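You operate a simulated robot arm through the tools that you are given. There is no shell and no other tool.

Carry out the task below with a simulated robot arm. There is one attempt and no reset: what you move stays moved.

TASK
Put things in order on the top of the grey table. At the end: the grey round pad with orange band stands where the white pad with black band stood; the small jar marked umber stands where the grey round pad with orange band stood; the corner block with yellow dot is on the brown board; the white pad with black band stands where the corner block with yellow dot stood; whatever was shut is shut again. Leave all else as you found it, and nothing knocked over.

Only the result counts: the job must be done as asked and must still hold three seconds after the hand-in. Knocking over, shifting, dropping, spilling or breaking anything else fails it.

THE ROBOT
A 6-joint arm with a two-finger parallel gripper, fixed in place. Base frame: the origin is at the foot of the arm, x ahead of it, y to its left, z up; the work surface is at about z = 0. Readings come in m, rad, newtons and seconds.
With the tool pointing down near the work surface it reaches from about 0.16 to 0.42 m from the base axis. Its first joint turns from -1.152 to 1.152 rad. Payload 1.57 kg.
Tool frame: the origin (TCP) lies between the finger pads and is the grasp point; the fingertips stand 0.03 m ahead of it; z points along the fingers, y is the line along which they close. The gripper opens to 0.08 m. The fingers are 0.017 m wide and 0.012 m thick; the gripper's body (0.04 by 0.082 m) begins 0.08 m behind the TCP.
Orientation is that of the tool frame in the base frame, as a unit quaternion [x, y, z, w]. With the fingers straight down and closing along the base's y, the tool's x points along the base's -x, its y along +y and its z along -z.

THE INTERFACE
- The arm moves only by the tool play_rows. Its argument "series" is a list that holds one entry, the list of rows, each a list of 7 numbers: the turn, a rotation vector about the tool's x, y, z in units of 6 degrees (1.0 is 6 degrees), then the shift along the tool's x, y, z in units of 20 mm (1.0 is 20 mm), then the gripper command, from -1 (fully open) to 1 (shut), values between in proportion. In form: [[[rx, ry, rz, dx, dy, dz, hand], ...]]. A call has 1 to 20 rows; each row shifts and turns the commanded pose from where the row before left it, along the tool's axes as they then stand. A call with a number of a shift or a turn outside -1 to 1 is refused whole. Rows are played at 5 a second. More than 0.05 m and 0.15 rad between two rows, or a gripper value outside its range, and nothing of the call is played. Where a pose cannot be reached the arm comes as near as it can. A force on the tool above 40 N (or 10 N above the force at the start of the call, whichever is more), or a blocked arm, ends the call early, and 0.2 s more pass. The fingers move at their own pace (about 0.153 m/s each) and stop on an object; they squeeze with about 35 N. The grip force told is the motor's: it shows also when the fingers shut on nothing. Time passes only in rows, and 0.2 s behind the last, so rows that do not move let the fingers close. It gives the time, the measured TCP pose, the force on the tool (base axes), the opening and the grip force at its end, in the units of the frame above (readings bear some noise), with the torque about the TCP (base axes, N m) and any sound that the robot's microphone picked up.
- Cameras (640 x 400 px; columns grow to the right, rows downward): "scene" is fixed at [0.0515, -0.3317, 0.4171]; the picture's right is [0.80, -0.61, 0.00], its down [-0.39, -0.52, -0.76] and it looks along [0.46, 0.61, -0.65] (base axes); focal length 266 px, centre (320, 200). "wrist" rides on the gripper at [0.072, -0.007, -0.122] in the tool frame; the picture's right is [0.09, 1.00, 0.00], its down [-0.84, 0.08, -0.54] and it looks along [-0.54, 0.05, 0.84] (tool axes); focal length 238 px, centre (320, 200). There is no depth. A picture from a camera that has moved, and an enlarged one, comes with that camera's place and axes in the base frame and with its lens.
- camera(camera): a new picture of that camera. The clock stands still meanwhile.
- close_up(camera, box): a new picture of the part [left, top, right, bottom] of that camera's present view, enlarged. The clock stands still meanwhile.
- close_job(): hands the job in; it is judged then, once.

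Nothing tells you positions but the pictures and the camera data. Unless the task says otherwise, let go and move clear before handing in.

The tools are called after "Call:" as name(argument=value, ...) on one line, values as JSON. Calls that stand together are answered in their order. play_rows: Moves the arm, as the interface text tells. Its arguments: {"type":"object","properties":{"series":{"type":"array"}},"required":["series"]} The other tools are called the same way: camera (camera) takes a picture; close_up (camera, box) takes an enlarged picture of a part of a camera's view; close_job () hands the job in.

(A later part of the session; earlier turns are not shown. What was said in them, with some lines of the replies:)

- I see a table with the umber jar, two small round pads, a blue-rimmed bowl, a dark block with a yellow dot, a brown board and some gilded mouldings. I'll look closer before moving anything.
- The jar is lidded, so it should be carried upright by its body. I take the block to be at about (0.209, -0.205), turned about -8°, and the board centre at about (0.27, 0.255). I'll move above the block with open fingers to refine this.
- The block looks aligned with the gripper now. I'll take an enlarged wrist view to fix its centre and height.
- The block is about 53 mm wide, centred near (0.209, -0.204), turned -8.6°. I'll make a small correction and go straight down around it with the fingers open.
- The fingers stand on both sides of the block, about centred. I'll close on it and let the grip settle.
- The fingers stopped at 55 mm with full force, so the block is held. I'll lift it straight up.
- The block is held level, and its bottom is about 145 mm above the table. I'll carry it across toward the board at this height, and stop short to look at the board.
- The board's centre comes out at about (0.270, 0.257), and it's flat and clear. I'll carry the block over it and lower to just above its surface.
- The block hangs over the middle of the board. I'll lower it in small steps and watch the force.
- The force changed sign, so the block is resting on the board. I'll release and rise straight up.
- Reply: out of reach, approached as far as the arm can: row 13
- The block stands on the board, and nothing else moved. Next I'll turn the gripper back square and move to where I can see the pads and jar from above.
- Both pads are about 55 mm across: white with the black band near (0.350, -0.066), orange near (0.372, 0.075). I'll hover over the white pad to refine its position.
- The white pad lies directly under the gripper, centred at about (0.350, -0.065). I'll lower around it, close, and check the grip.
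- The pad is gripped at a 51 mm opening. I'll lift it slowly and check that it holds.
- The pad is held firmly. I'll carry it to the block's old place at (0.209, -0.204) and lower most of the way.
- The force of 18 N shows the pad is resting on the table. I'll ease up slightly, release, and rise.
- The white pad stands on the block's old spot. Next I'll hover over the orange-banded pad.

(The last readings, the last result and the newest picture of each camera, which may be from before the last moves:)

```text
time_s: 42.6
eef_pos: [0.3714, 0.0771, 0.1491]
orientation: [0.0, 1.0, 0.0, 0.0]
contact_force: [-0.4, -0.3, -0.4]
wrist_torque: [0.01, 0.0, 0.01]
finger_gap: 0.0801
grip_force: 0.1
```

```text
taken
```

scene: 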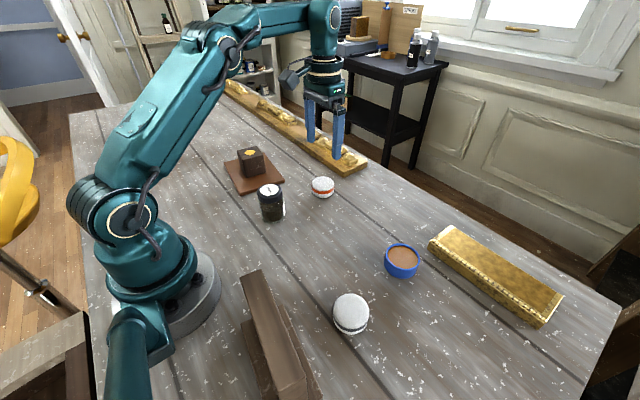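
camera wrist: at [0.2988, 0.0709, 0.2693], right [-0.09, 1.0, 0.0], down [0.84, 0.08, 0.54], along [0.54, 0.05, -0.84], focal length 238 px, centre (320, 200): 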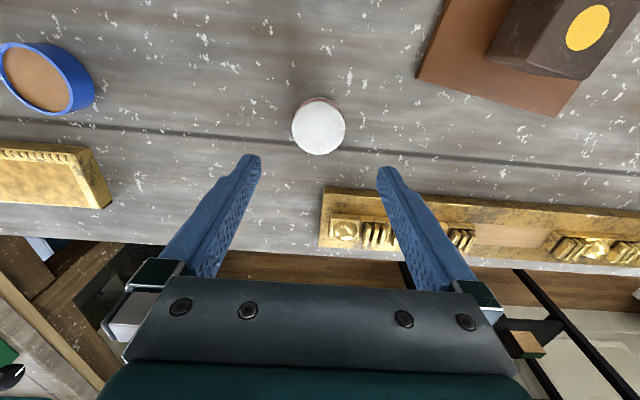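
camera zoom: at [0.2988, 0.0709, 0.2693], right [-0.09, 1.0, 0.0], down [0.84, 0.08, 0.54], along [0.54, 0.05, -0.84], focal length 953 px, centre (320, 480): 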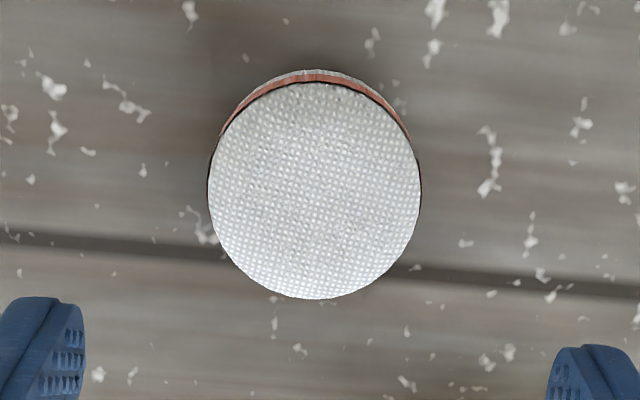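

The orange pad is almost exactly below, about 2 mm to the right of the gripper's centre. I'll correct, descend, and close on it.

Call:
play_rows(series=[[[0, 0, 0, 0, -0.085, 0, -1], [0, 0, 0, 0, 0, 0.9, -1], [0, 0, 0, 0, 0, 0.9, -1], [0, 0, 0, 0, 0, 0.9, -1], [0, 0, 0, 0, 0, 0.9, -1], [0, 0, 0, 0, 0, 0.9, -1], [0, 0, 0, 0, 0, 0.6, -1], [0, 0, 0, 0, 0, 0.5, -1], [0, 0, 0, 0, 0, 0, -1]]])

Call:
camera(camera="wrist")

Call:
camera(camera="scene")

```text
time_s: 44.6
eef_pos: [0.3707, 0.0748, 0.0369]
orientation: [0.0, 1.0, 0.0, 0.0]
contact_force: [-0.5, -0.1, 0.1]
wrist_torque: [-0.01, 0.04, -0.02]
finger_gap: 0.0801
grip_force: 0.1
```

```text
taken
camera wrist: at [0.2986, 0.0687, 0.1579], right [-0.09, 1.0, 0.0], down [0.84, 0.08, 0.54], along [0.54, 0.05, -0.84], focal length 238 px, centre (320, 200)
```

wrist: 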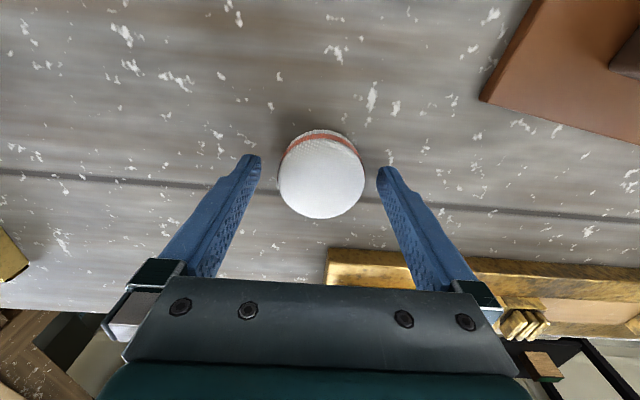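

```text
taken
```

scene: 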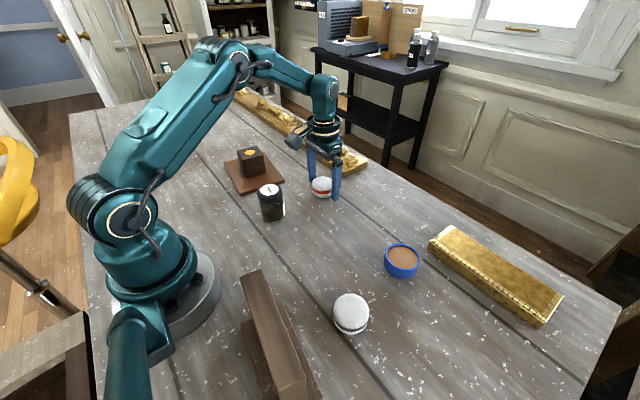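

Call:
play_rows(series=[[[0, 0, 0, 0, 0, 0, 1], [0, 0, 0, 0, 0, 0, 1], [0, 0, 0, 0, 0, 0, 1], [0, 0, 0, 0, 0, 0, 1]]])

Call:
play_rows(series=[[[0, 0, 0, 0, 0, -0.2, 1], [0, 0, 0, 0, 0, -0.4, 1], [0, 0, 0, 0, 0, -0.6, 1], [0, 0, 0, 0, 0, -0.8, 1], [0, 0, 0, 0, 0, -0.9, 1], [0, 0, 0, 0, 0, -0.9, 1], [0, 0, 0, 0, 0, -0.9, 1], [0, 0, 0, 0, 0, -0.7, 1], [0, 0, 0, 0, 0, 0, 1]]])

Call:
camera(camera="wrist")

Call:
camera(camera="scene")

```text
time_s: 45.6
eef_pos: [0.3696, 0.0743, 0.0367]
orientation: [0.0, 1.0, 0.0, 0.0]
contact_force: [0.4, 0.3, -0.1]
wrist_torque: [0.01, 0.02, -0.05]
finger_gap: 0.0518
grip_force: 35.0
```

```text
time_s: 47.6
eef_pos: [0.3706, 0.0748, 0.1442]
orientation: [0.0, 1.0, 0.0, 0.0]
contact_force: [0.2, -0.1, -0.4]
wrist_torque: [-0.01, 0.01, 0.0]
finger_gap: 0.0516
grip_force: 35.2
```

```text
taken
camera wrist: at [0.2986, 0.0684, 0.266], right [-0.09, 1.0, 0.0], down [0.84, 0.08, 0.54], along [0.54, 0.05, -0.84], focal length 238 px, centre (320, 200)
```

wrist: 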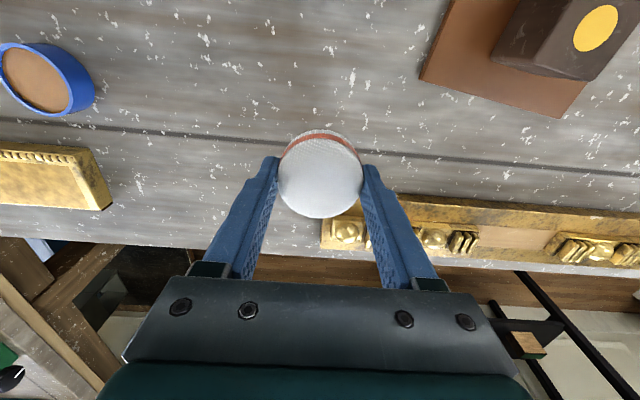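

```text
taken
```

scene: 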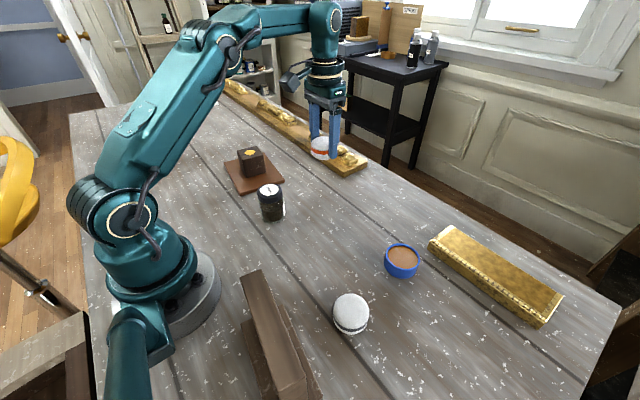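

The orange pad is held well clear. I'll carry it to the white pad's old spot at about (0.350, -0.064) and lower most of the way.

Call:
play_rows(series=[[[0, 0, 0, 0.13, -0.868, 0, 1], [0, 0, 0, 0.13, -0.868, 0, 1], [0, 0, 0, 0.13, -0.868, 0, 1], [0, 0, 0, 0.13, -0.868, 0, 1], [0, 0, 0, 0.13, -0.868, 0, 1], [0, 0, 0, 0.13, -0.868, 0, 1], [0, 0, 0, 0.13, -0.868, 0, 1], [0, 0, 0, 0.13, -0.868, 0, 1], [0, 0, 0, 0, 0, 0, 1], [0, 0, 0, 0, 0, 0.8, 1], [0, 0, 0, 0, 0, 0.9, 1], [0, 0, 0, 0, 0, 0.9, 1], [0, 0, 0, 0, 0, 0.9, 1], [0, 0, 0, 0, 0, 0.9, 1], [0, 0, 0, 0, 0, 0.5, 1], [0, 0, 0, 0, 0, 0, 1]]])

Call:
camera(camera="wrist")

Call:
camera(camera="scene")

```text
time_s: 51.0
eef_pos: [0.3502, -0.0643, 0.0465]
orientation: [0.0, 1.0, 0.0, 0.0]
contact_force: [-0.7, -0.4, -0.9]
wrist_torque: [0.0, 0.02, -0.02]
finger_gap: 0.0514
grip_force: 35.0
```

```text
taken
camera wrist: at [0.2776, -0.0705, 0.1681], right [-0.09, 1.0, 0.0], down [0.84, 0.08, 0.54], along [0.54, 0.05, -0.84], focal length 238 px, centre (320, 200)
```

wrist: 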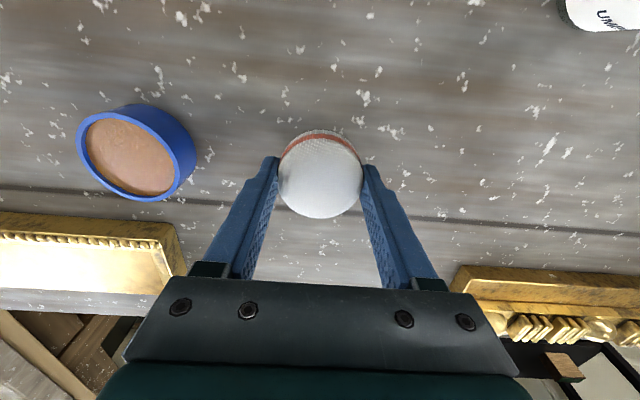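

```text
taken
```

scene: 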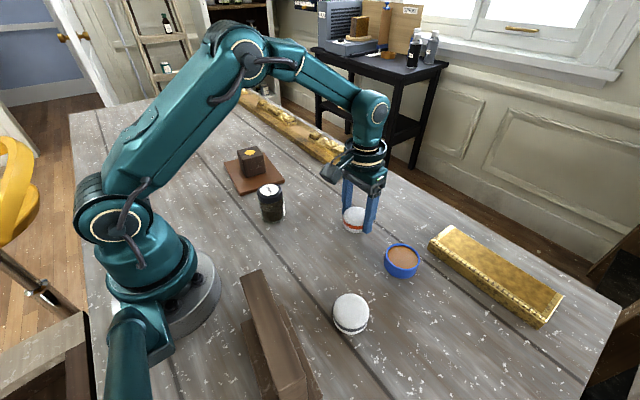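

Call:
play_rows(series=[[[0, 0, 0, 0, 0, 0.2, 1], [0, 0, 0, 0, 0, 0.15, 1], [0, 0, 0, 0, 0, 0.1, 1], [0, 0, 0, 0, 0, 0.03, 1], [0, 0, 0, 0, 0, 0, 1]]])

```text
time_s: 52.2
eef_pos: [0.3501, -0.0656, 0.0367]
orientation: [0.0, 1.0, 0.0, -0.001]
contact_force: [0.2, 0.3, -0.8]
wrist_torque: [-0.04, -0.01, 0.0]
finger_gap: 0.0515
grip_force: 35.3
```

Call:
play_rows(series=[[[0, 0, 0, 0, 0, 0.03, 1], [0, 0, 0, 0, 0, 0, 1]]])

```text
time_s: 52.8
eef_pos: [0.3507, -0.0645, 0.0365]
orientation: [-0.001, 1.0, 0.0, 0.0]
contact_force: [0.5, 0.1, 3.6]
wrist_torque: [0.0, 0.05, 0.05]
finger_gap: 0.0516
grip_force: 35.0
```

A light contact of 3.6 N shows the pad is on the table. I'll release and rise.

Call:
play_rows(series=[[[0, 0, 0, 0, 0, 0, -0.4], [0, 0, 0, 0, 0, 0, -0.6], [0, 0, 0, 0, 0, 0, -1], [0, 0, 0, 0, 0, 0, -1], [0, 0, 0, 0, 0, -0.5, -1], [0, 0, 0, 0, 0, -0.9, -1], [0, 0, 0, 0, 0, -0.9, -1], [0, 0, 0, 0, 0, -0.9, -1], [0, 0, 0, 0, 0, -0.9, -1], [0, 0, 0, 0, 0, -0.9, -1], [0, 0, 0, 0, 0, -0.7, -1], [0, 0, 0, 0, 0, 0, -1]]])

Call:
camera(camera="wrist")

Call:
camera(camera="scene")

Call:
close_up(camera="wrist", box=[240, 80, 400, 180])

```text
time_s: 55.4
eef_pos: [0.3514, -0.0657, 0.15]
orientation: [0.0, 1.0, 0.0, 0.0]
contact_force: [0.3, 0.2, -0.1]
wrist_torque: [0.05, 0.02, -0.02]
finger_gap: 0.0798
grip_force: 0.1
```

```text
taken
camera wrist: at [0.2782, -0.0708, 0.2716], right [-0.09, 1.0, 0.0], down [0.84, 0.08, 0.54], along [0.54, 0.05, -0.84], focal length 238 px, centre (320, 200)
```

wrist: 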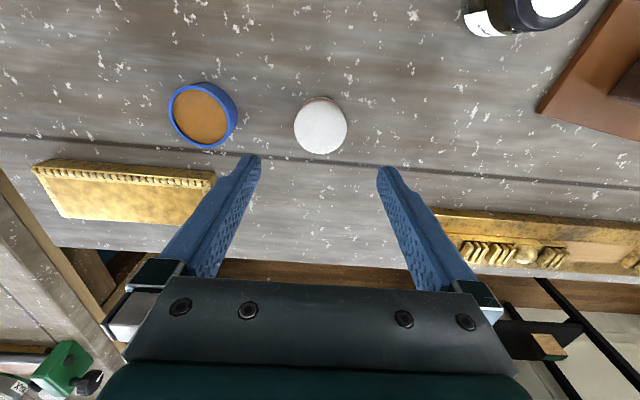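

```text
taken
```

scene: 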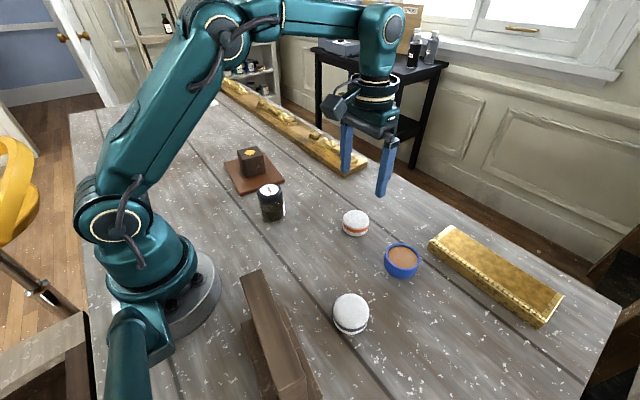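

```text
4.00 times, centred on (320, 130) of wrist
camera zoom: at [0.2782, -0.0708, 0.2716], right [-0.09, 1.0, 0.0], down [0.84, 0.08, 0.54], along [0.54, 0.05, -0.84], focal length 953 px, centre (320, 480)
```

zoom: 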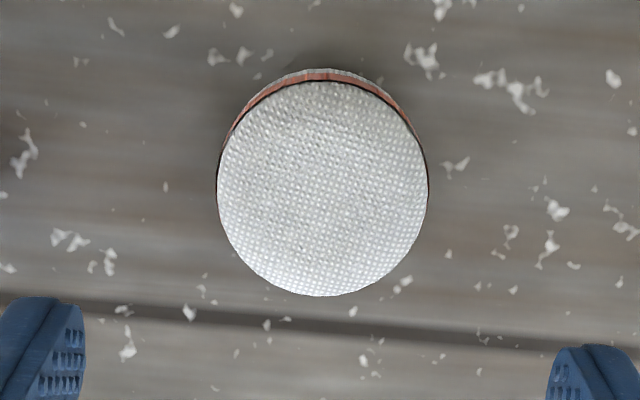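

The orange pad stands where the white one stood. Next is the umber jar near (0.232, 0.078). I'll go up and hover over it.

Call:
play_rows(series=[[[0, 0, 0, 0, 0, -0.75, -1], [0, 0, 0, 0, 0, -0.75, -1], [0, 0, 0, 0.744, 0.894, 0, -1], [0, 0, 0, 0.744, 0.894, 0, -1], [0, 0, 0, 0.744, 0.894, 0, -1], [0, 0, 0, 0.744, 0.894, 0, -1], [0, 0, 0, 0.744, 0.894, 0, -1], [0, 0, 0, 0.744, 0.894, 0, -1], [0, 0, 0, 0.744, 0.894, 0, -1], [0, 0, 0, 0.744, 0.894, 0, -1], [0, 0, 0, 0, 0, 0, -1]]])

Call:
camera(camera="wrist")

Call:
close_up(camera="wrist", box=[240, 70, 400, 170])

Call:
close_up(camera="scene", box=[222, 170, 318, 230])

```text
time_s: 57.8
eef_pos: [0.2307, 0.0788, 0.1821]
orientation: [0.0, 1.0, -0.001, 0.0]
contact_force: [-0.9, 0.4, 0.4]
wrist_torque: [-0.01, 0.0, 0.05]
finger_gap: 0.0798
grip_force: 0.0
```

```text
taken
camera wrist: at [0.1583, 0.0732, 0.302], right [-0.09, 1.0, 0.0], down [0.84, 0.08, 0.54], along [0.54, 0.05, -0.84], focal length 238 px, centre (320, 200)
```

wrist: 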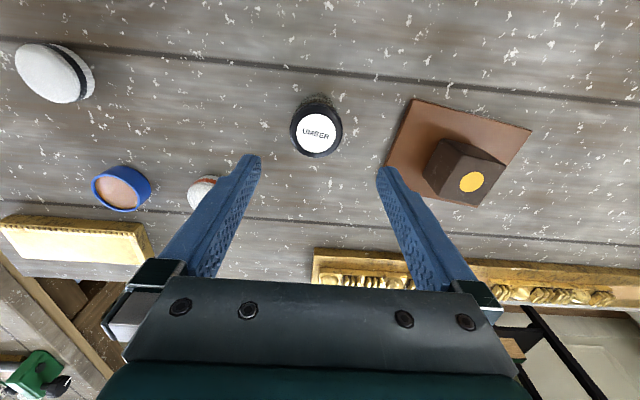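

```text
4.00 times, centred on (320, 120) of wrist
camera zoom: at [0.1583, 0.0732, 0.302], right [-0.09, 1.0, 0.0], down [0.84, 0.08, 0.54], along [0.54, 0.05, -0.84], focal length 953 px, centre (320, 520)
```

zoom: 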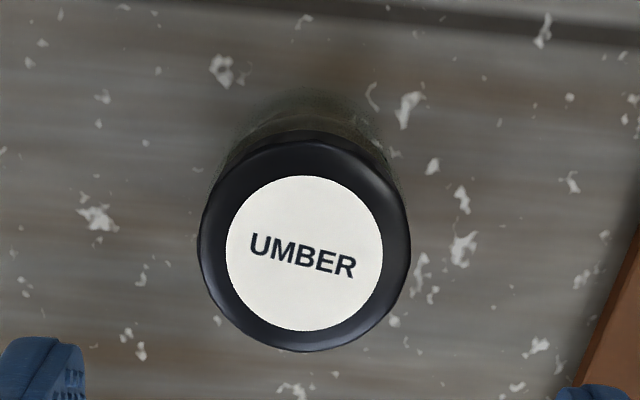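

```text
6.67 times, centred on (270, 200) of scene
camera zoom: at [0.0515, -0.3316, 0.4171], right [0.8, -0.61, 0.0], down [-0.39, -0.52, -0.76], along [0.46, 0.61, -0.65], focal length 1776 px, centre (653, 200)
```

zoom: 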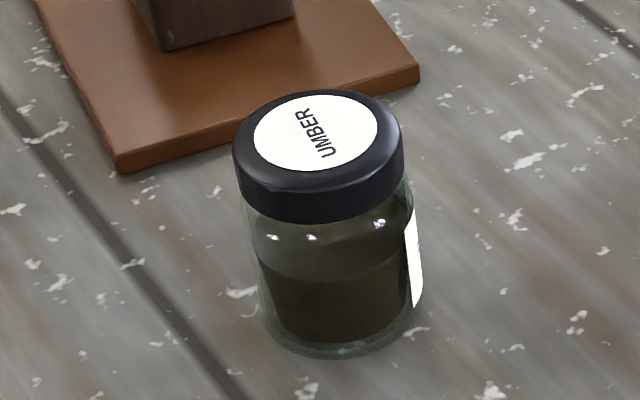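

The jar stands near (0.228, 0.075) and is about 78 mm tall and 50 mm wide, so I'm a few millimetres off. I'll correct, go down partway and check again.

Call:
play_rows(series=[[[0, 0, 0, 0.15, -0.2, 0, -1], [0, 0, 0, 0, 0, 0.8, -1], [0, 0, 0, 0, 0, 0.8, -1], [0, 0, 0, 0, 0, 0.8, -1], [0, 0, 0, 0, 0, 0.5, -1], [0, 0, 0, 0, 0, 0, -1]]])

Call:
camera(camera="wrist")

Call:
camera(camera="scene")

```text
time_s: 59.2
eef_pos: [0.2275, 0.0743, 0.1222]
orientation: [0.0, 1.0, 0.0, -0.001]
contact_force: [0.4, -0.6, 0.6]
wrist_torque: [0.01, 0.01, 0.02]
finger_gap: 0.0799
grip_force: 0.0
```

```text
taken
camera wrist: at [0.155, 0.0687, 0.2433], right [-0.09, 1.0, 0.0], down [0.84, 0.08, 0.54], along [0.54, 0.05, -0.84], focal length 238 px, centre (320, 200)
```

wrist: 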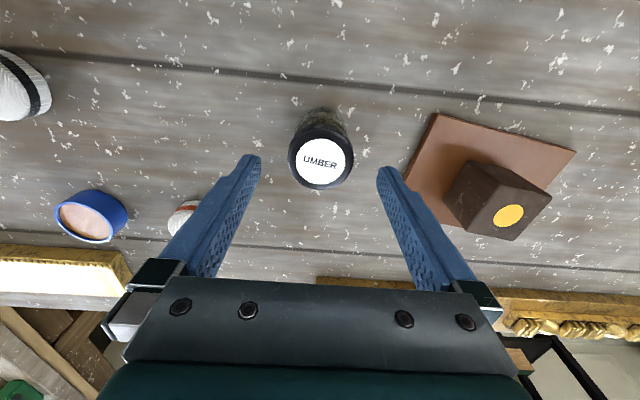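

```text
taken
```

scene: 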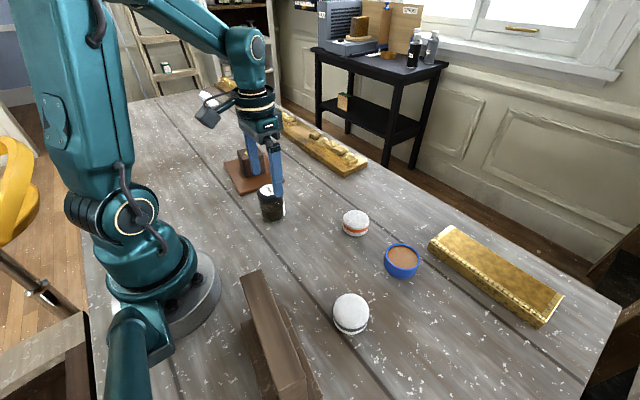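

The jar is centred between the fingers. I'll go down to grip its body, below the lid.

Call:
play_rows(series=[[[0, 0, 0, 0.05, 0, 0, -1], [0, 0, 0, 0, 0, 0.7, -1], [0, 0, 0, 0, 0, 0.8, -1], [0, 0, 0, 0, 0, 0.8, -1], [0, 0, 0, 0, 0, 0.8, -1], [0, 0, 0, 0, 0, 0.6, -1], [0, 0, 0, 0, 0, 0.5, -1], [0, 0, 0, 0, 0, 0, -1]]])

Call:
camera(camera="wrist")

Call:
close_up(camera="scene", box=[210, 150, 330, 225])

```text
time_s: 61.0
eef_pos: [0.2271, 0.0748, 0.0375]
orientation: [0.0, 1.0, 0.0, 0.0]
contact_force: [-0.4, 0.5, -0.1]
wrist_torque: [-0.03, 0.0, -0.04]
finger_gap: 0.0801
grip_force: 0.1
```

```text
taken
camera wrist: at [0.1549, 0.069, 0.1592], right [-0.09, 1.0, 0.0], down [0.84, 0.08, 0.54], along [0.54, 0.05, -0.84], focal length 238 px, centre (320, 200)
```

wrist: 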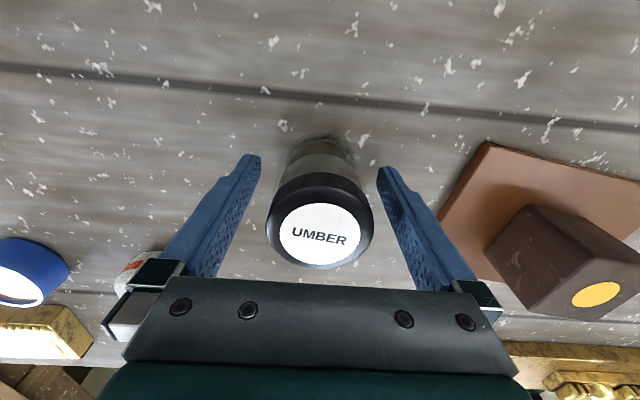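

```text
5.33 times, centred on (270, 188) of scene
camera zoom: at [0.0515, -0.3317, 0.4171], right [0.8, -0.61, 0.0], down [-0.39, -0.52, -0.76], along [0.46, 0.61, -0.65], focal length 1421 px, centre (587, 267)
```

zoom: 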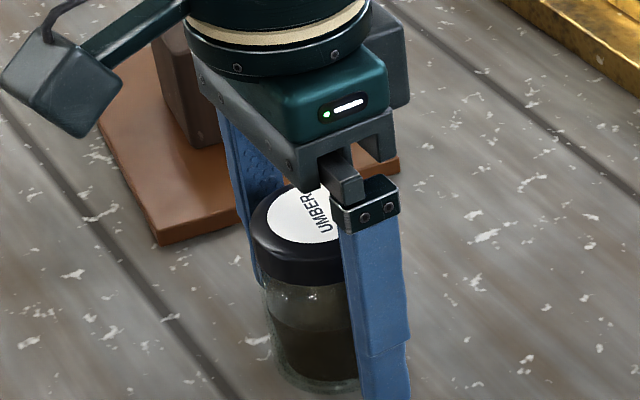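

The fingers straddle the jar evenly, so I'll close on it.

Call:
play_rows(series=[[[0, 0, 0, 0, 0, 0, 1], [0, 0, 0, 0, 0, 0, 1], [0, 0, 0, 0, 0, 0, 1], [0, 0, 0, 0, 0, 0, 1]]])

Call:
camera(camera="wrist")

Call:
close_up(camera="scene", box=[210, 150, 330, 225])

```text
time_s: 62.0
eef_pos: [0.2273, 0.0748, 0.039]
orientation: [0.0, 1.0, 0.0, 0.0]
contact_force: [-0.4, 0.7, -0.1]
wrist_torque: [0.02, 0.0, -0.03]
finger_gap: 0.0527
grip_force: 35.3
```

```text
taken
camera wrist: at [0.1549, 0.069, 0.1594], right [-0.09, 1.0, 0.0], down [0.84, 0.08, 0.54], along [0.54, 0.05, -0.84], focal length 238 px, centre (320, 200)
```

wrist: 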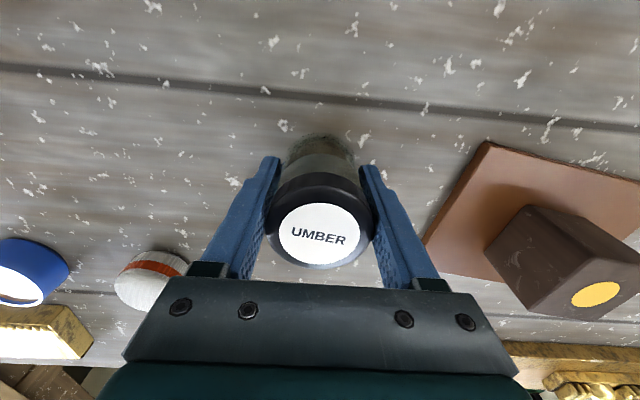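

```text
5.33 times, centred on (270, 188) of scene
camera zoom: at [0.0515, -0.3317, 0.4171], right [0.8, -0.61, 0.0], down [-0.39, -0.52, -0.76], along [0.46, 0.61, -0.65], focal length 1421 px, centre (587, 267)
```

zoom: 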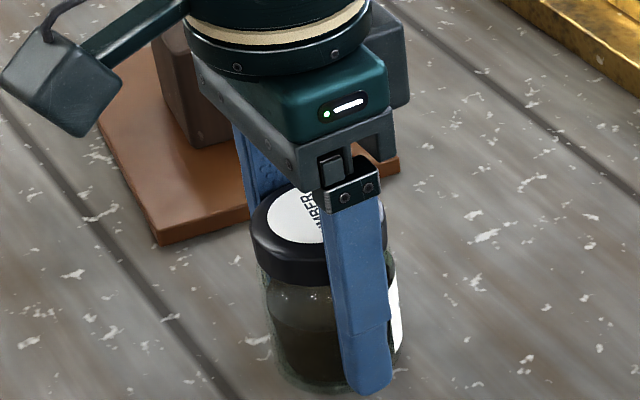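

The jar is held by its body at a 53 mm opening. I'll lift slowly and check that the lid and jar rise together and upright.

Call:
play_rows(series=[[[0, 0, 0, 0, 0, -0.15, 1], [0, 0, 0, 0, 0, -0.3, 1], [0, 0, 0, 0, 0, -0.4, 1], [0, 0, 0, 0, 0, -0.5, 1], [0, 0, 0, 0, 0, -0.6, 1], [0, 0, 0, 0, 0, -0.6, 1], [0, 0, 0, 0, 0, -0.6, 1], [0, 0, 0, 0, 0, -0.6, 1], [0, 0, 0, 0, 0, -0.5, 1], [0, 0, 0, 0, 0, -0.35, 1], [0, 0, 0, 0, 0, 0, 1]]])

Call:
camera(camera="wrist")

Call:
camera(camera="scene")

```text
time_s: 64.4
eef_pos: [0.228, 0.0752, 0.1302]
orientation: [0.0, 1.0, 0.0, 0.0]
contact_force: [0.3, 0.0, -1.0]
wrist_torque: [0.01, -0.02, 0.0]
finger_gap: 0.0528
grip_force: 35.0
```

```text
taken
camera wrist: at [0.1542, 0.0686, 0.2517], right [-0.09, 1.0, 0.0], down [0.84, 0.08, 0.54], along [0.54, 0.05, -0.84], focal length 238 px, centre (320, 200)
```

wrist: 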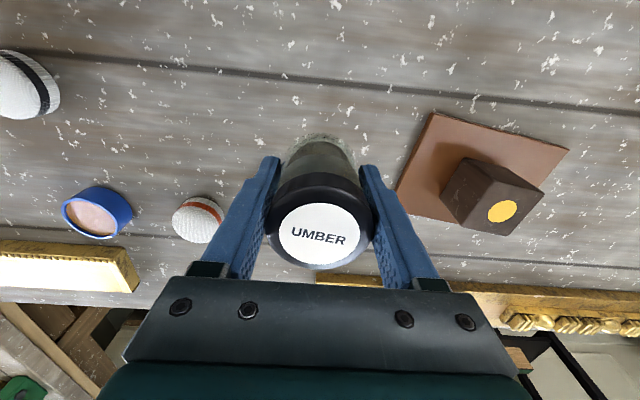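

```text
taken
```

scene: 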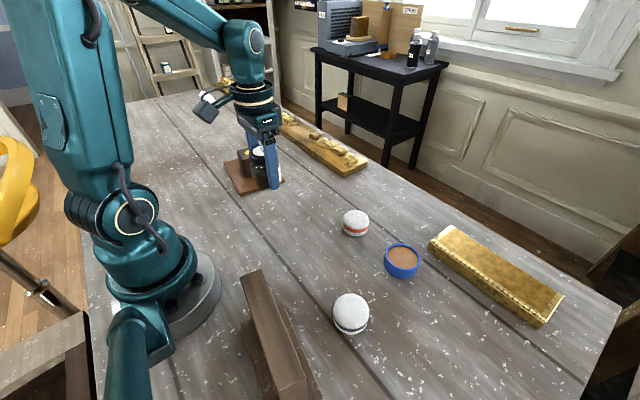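

The jar with its lid rose upright. I'll carry it straight ahead to the orange pad's old spot at (0.371, 0.075), moving gently, and lower most of the way.

Call:
play_rows(series=[[[0, 0, 0, -0.4, 0, 0, 1], [0, 0, 0, -0.7, 0, 0, 1], [0, 0, 0, -0.7, 0, 0, 1], [0, 0, 0, -0.7, 0, 0, 1], [0, 0, 0, -0.7, 0, 0, 1], [0, 0, 0, -0.7, 0, 0, 1], [0, 0, 0, -0.7, 0, 0, 1], [0, 0, 0, -0.7, 0, 0, 1], [0, 0, 0, -0.7, 0, 0, 1], [0, 0, 0, -0.7, 0, 0, 1], [0, 0, 0, -0.49, 0, 0, 1], [0, 0, 0, 0, 0, 0, 1], [0, 0, 0, 0, 0, 0.5, 1], [0, 0, 0, 0, 0, 0.7, 1], [0, 0, 0, 0, 0, 0.7, 1], [0, 0, 0, 0, 0, 0.7, 1], [0, 0, 0, 0, 0, 0.7, 1], [0, 0, 0, 0, 0, 0.5, 1], [0, 0, 0, 0, 0, 0.2, 1], [0, 0, 0, 0, 0, 0, 1]]])

Call:
camera(camera="wrist")

Call:
camera(camera="scene")

```text
time_s: 68.6
eef_pos: [0.3715, 0.0733, 0.0492]
orientation: [0.001, 1.0, 0.0, 0.0]
contact_force: [-0.5, 0.4, -1.6]
wrist_torque: [0.01, 0.01, 0.0]
finger_gap: 0.0526
grip_force: 34.9
```

```text
taken
camera wrist: at [0.2992, 0.0684, 0.1709], right [-0.09, 1.0, 0.0], down [0.84, 0.08, 0.54], along [0.54, 0.05, -0.84], focal length 238 px, centre (320, 200)
```

wrist: 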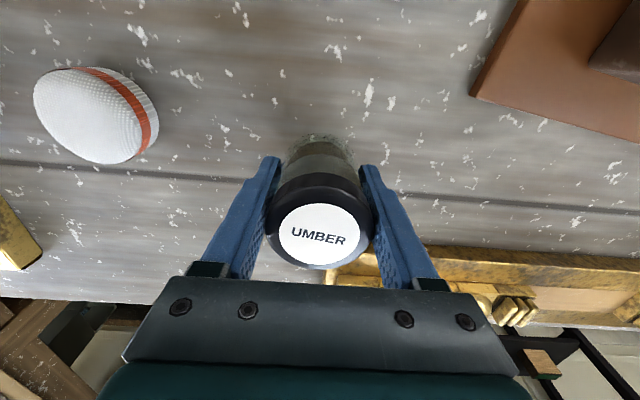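

```text
taken
```

scene: 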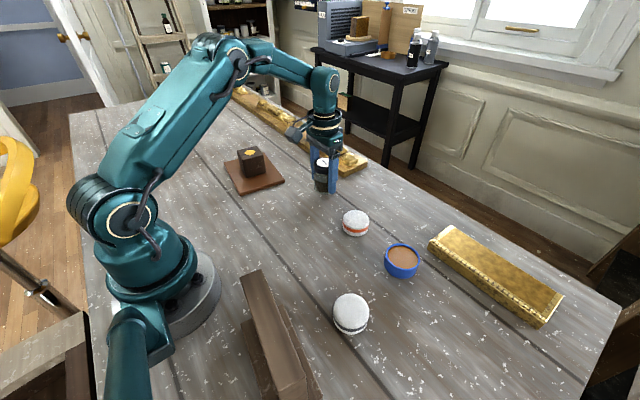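

Call:
play_rows(series=[[[0, 0, 0, 0, 0.03, 0.2, 1], [0, 0, 0, 0, 0, 0.15, 1], [0, 0, 0, 0, 0, 0.1, 1], [0, 0, 0, 0, 0, 0.08, 1], [0, 0, 0, 0, 0, 0.03, 1], [0, 0, 0, 0, 0, 0, 1]]])

```text
time_s: 70.0
eef_pos: [0.3705, 0.074, 0.039]
orientation: [0.0, 1.0, 0.0, 0.0]
contact_force: [0.3, 0.5, -1.7]
wrist_torque: [0.0, -0.01, 0.02]
finger_gap: 0.0526
grip_force: 34.9
```

Call:
play_rows(series=[[[0, 0, 0, 0, 0, 0.03, 1], [0, 0, 0, 0, 0, 0, 1]]])

```text
time_s: 70.6
eef_pos: [0.3701, 0.0744, 0.0381]
orientation: [0.0, 1.0, 0.0, 0.0]
contact_force: [-0.3, -0.1, -2.1]
wrist_torque: [0.01, 0.01, 0.01]
finger_gap: 0.0529
grip_force: 35.0
```

Call:
play_rows(series=[[[0, 0, 0, 0, 0, 0.03, 1], [0, 0, 0, 0, 0, 0, 1]]])

```text
time_s: 71.2
eef_pos: [0.3711, 0.0755, 0.0379]
orientation: [0.0, 1.0, 0.0, 0.0]
contact_force: [-2.5, 0.3, 7.6]
wrist_torque: [0.0, 0.1, 0.07]
finger_gap: 0.0527
grip_force: 35.2
```

The jar rests on the table, with a contact force of 7.6 N. I'll ease off a little, open gently and rise straight up past the lid.

Call:
play_rows(series=[[[0, 0, 0, 0, 0, -0.015, 1], [0, 0, 0, 0, 0, 0, 1], [0, 0, 0, 0, 0, 0, -0.38], [0, 0, 0, 0, 0, 0, -0.5], [0, 0, 0, 0, 0, 0, -0.7], [0, 0, 0, 0, 0, 0, -1], [0, 0, 0, 0, 0, 0, -1], [0, 0, 0, 0, 0, -0.3, -1], [0, 0, 0, 0, 0, -0.7, -1], [0, 0, 0, 0, 0, -0.8, -1], [0, 0, 0, 0, 0, -0.8, -1], [0, 0, 0, 0, 0, -0.8, -1], [0, 0, 0, 0, 0, -0.8, -1], [0, 0, 0, 0, 0, -0.8, -1], [0, 0, 0, 0, 0, -0.6, -1], [0, 0, 0, 0, 0, 0, -1]]])

Call:
camera(camera="wrist")

Call:
camera(camera="scene")

```text
time_s: 74.6
eef_pos: [0.3701, 0.0743, 0.1502]
orientation: [0.0, 1.0, 0.0, 0.0]
contact_force: [0.2, -0.4, -0.5]
wrist_torque: [-0.01, -0.02, 0.02]
finger_gap: 0.08
grip_force: 0.0
```

```text
taken
camera wrist: at [0.2981, 0.0696, 0.2714], right [-0.09, 1.0, 0.0], down [0.84, 0.08, 0.54], along [0.54, 0.05, -0.84], focal length 238 px, centre (320, 200)
```

wrist: 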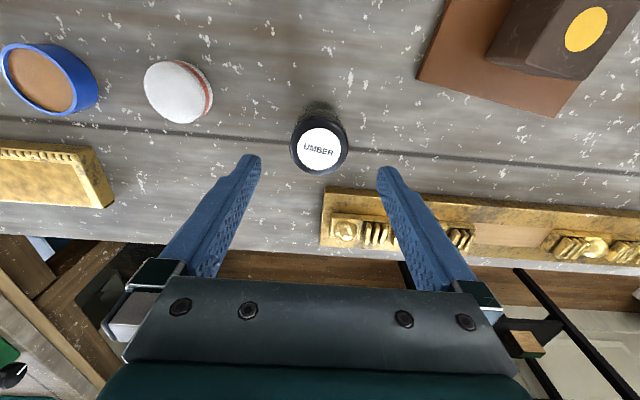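

```text
taken
```

scene: 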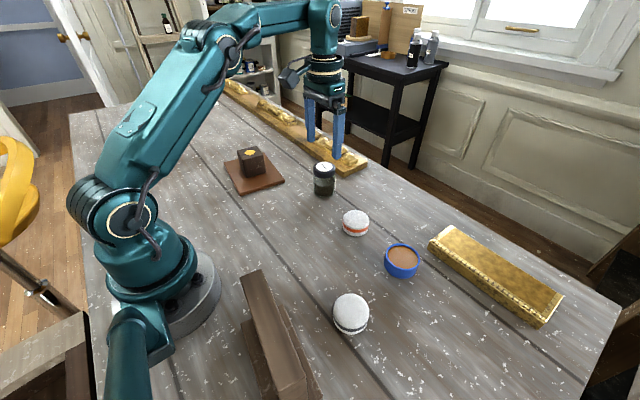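

All four items are in place, and the jar is upright with its lid on. I'll move the arm back to about its starting pose and make a last check of the table.

Call:
play_rows(series=[[[0, 0, 0, 0.3, 0, -0.6, -1], [0, 0, 0, 0.57, -0.835, -0.45, -1], [0, 0, 0, 0.57, -0.835, -0.45, -1], [0, 0, 0, 0.57, -0.835, -0.45, -1], [0, 0, 0, 0.57, -0.835, -0.45, -1], [0, 0, 0, 0.57, -0.835, -0.45, -1], [0, 0, 0, 0.57, -0.835, -0.45, -1], [0, 0, 0, 0.57, -0.835, -0.45, -1], [0, 0, 0, 0.57, -0.835, -0.45, -1], [0, 0, 0, 0, 0, 0, -1], [0, 0, 0, 0, 0, 0, -1]]])

Call:
camera(camera="wrist")

Call:
close_up(camera="scene", box=[210, 130, 450, 280])

Call:
close_up(camera="scene", box=[220, 240, 460, 390])

```text
time_s: 77.0
eef_pos: [0.2729, -0.0588, 0.2351]
orientation: [0.0, 1.0, 0.0, 0.0]
contact_force: [0.2, -0.2, -0.4]
wrist_torque: [0.0, 0.0, 0.0]
finger_gap: 0.08
grip_force: 0.0
```

```text
taken
camera wrist: at [0.2009, -0.0641, 0.3554], right [-0.09, 1.0, 0.0], down [0.84, 0.08, 0.54], along [0.54, 0.05, -0.84], focal length 238 px, centre (320, 200)
```

wrist: 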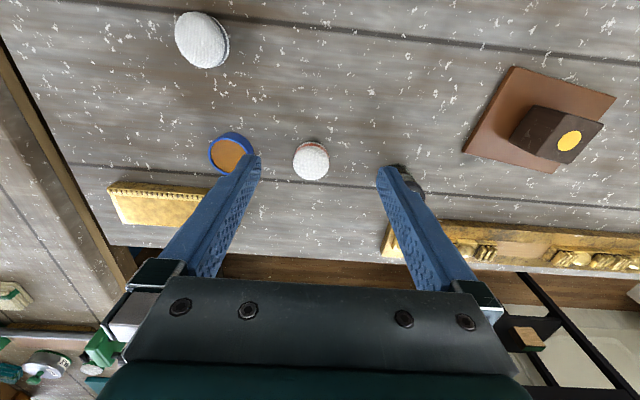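

```text
2.67 times, centred on (330, 205) of scene
camera zoom: at [0.0515, -0.3317, 0.4171], right [0.8, -0.61, 0.0], down [-0.39, -0.52, -0.76], along [0.46, 0.61, -0.65], focal length 710 px, centre (293, 187)
```

zoom: 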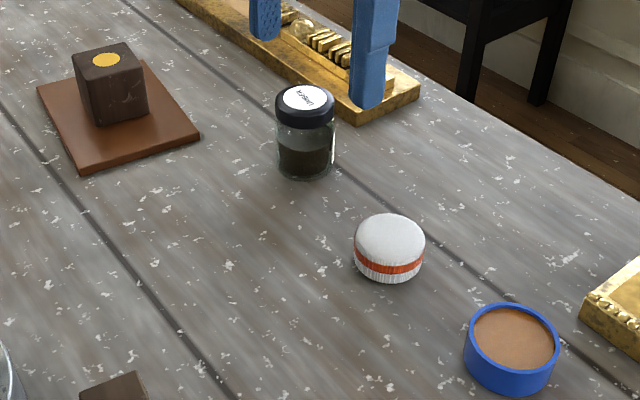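

```text
2.67 times, centred on (340, 315) of scene
camera zoom: at [0.0515, -0.3317, 0.4171], right [0.8, -0.61, 0.0], down [-0.39, -0.52, -0.76], along [0.46, 0.61, -0.65], focal length 710 px, centre (267, -107)
```

zoom: 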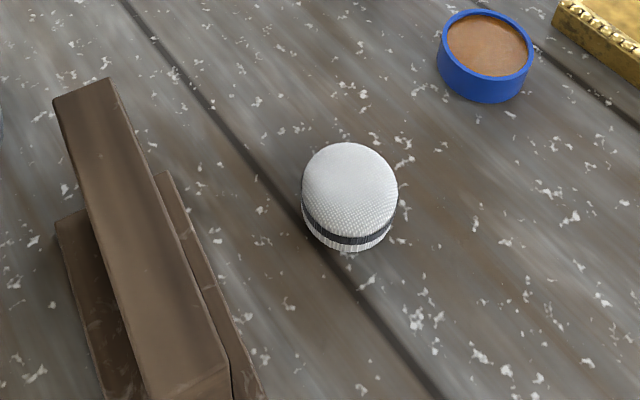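

The pictures match the task:
- **Orange-banded pad:** stands where the white pad was.
- **Umber jar:** upright and lidded where the orange pad was.
- **Block:** on the brown board, and the board hasn't moved.
- **White pad:** stands where the block was.

The bowl, the wood pieces and the gilded mouldings are unchanged and the gripper is clear, so I'm handing in.

Call:
close_job()

```text
The job is handed in.
```

I finished the rearrangement and handed the job in; I haven't seen the judge's verdict. My last pictures, taken just before, showed this:

- **Block with yellow dot:** it sits near the middle of the brown board, and the board has not moved.
- **White pad with black band:** it stands where the block stood.
- **Grey pad with orange band:** it stands where the white pad stood.
- **Umber jar:** it stands upright where the orange-banded pad stood. I gripped it by the body, so its lid stayed on.

The only shut thing I saw was the jar, and I never opened it. The blue bowl, the wood pieces and the gilded mouldings look unchanged. The gripper is open and back near its starting pose.
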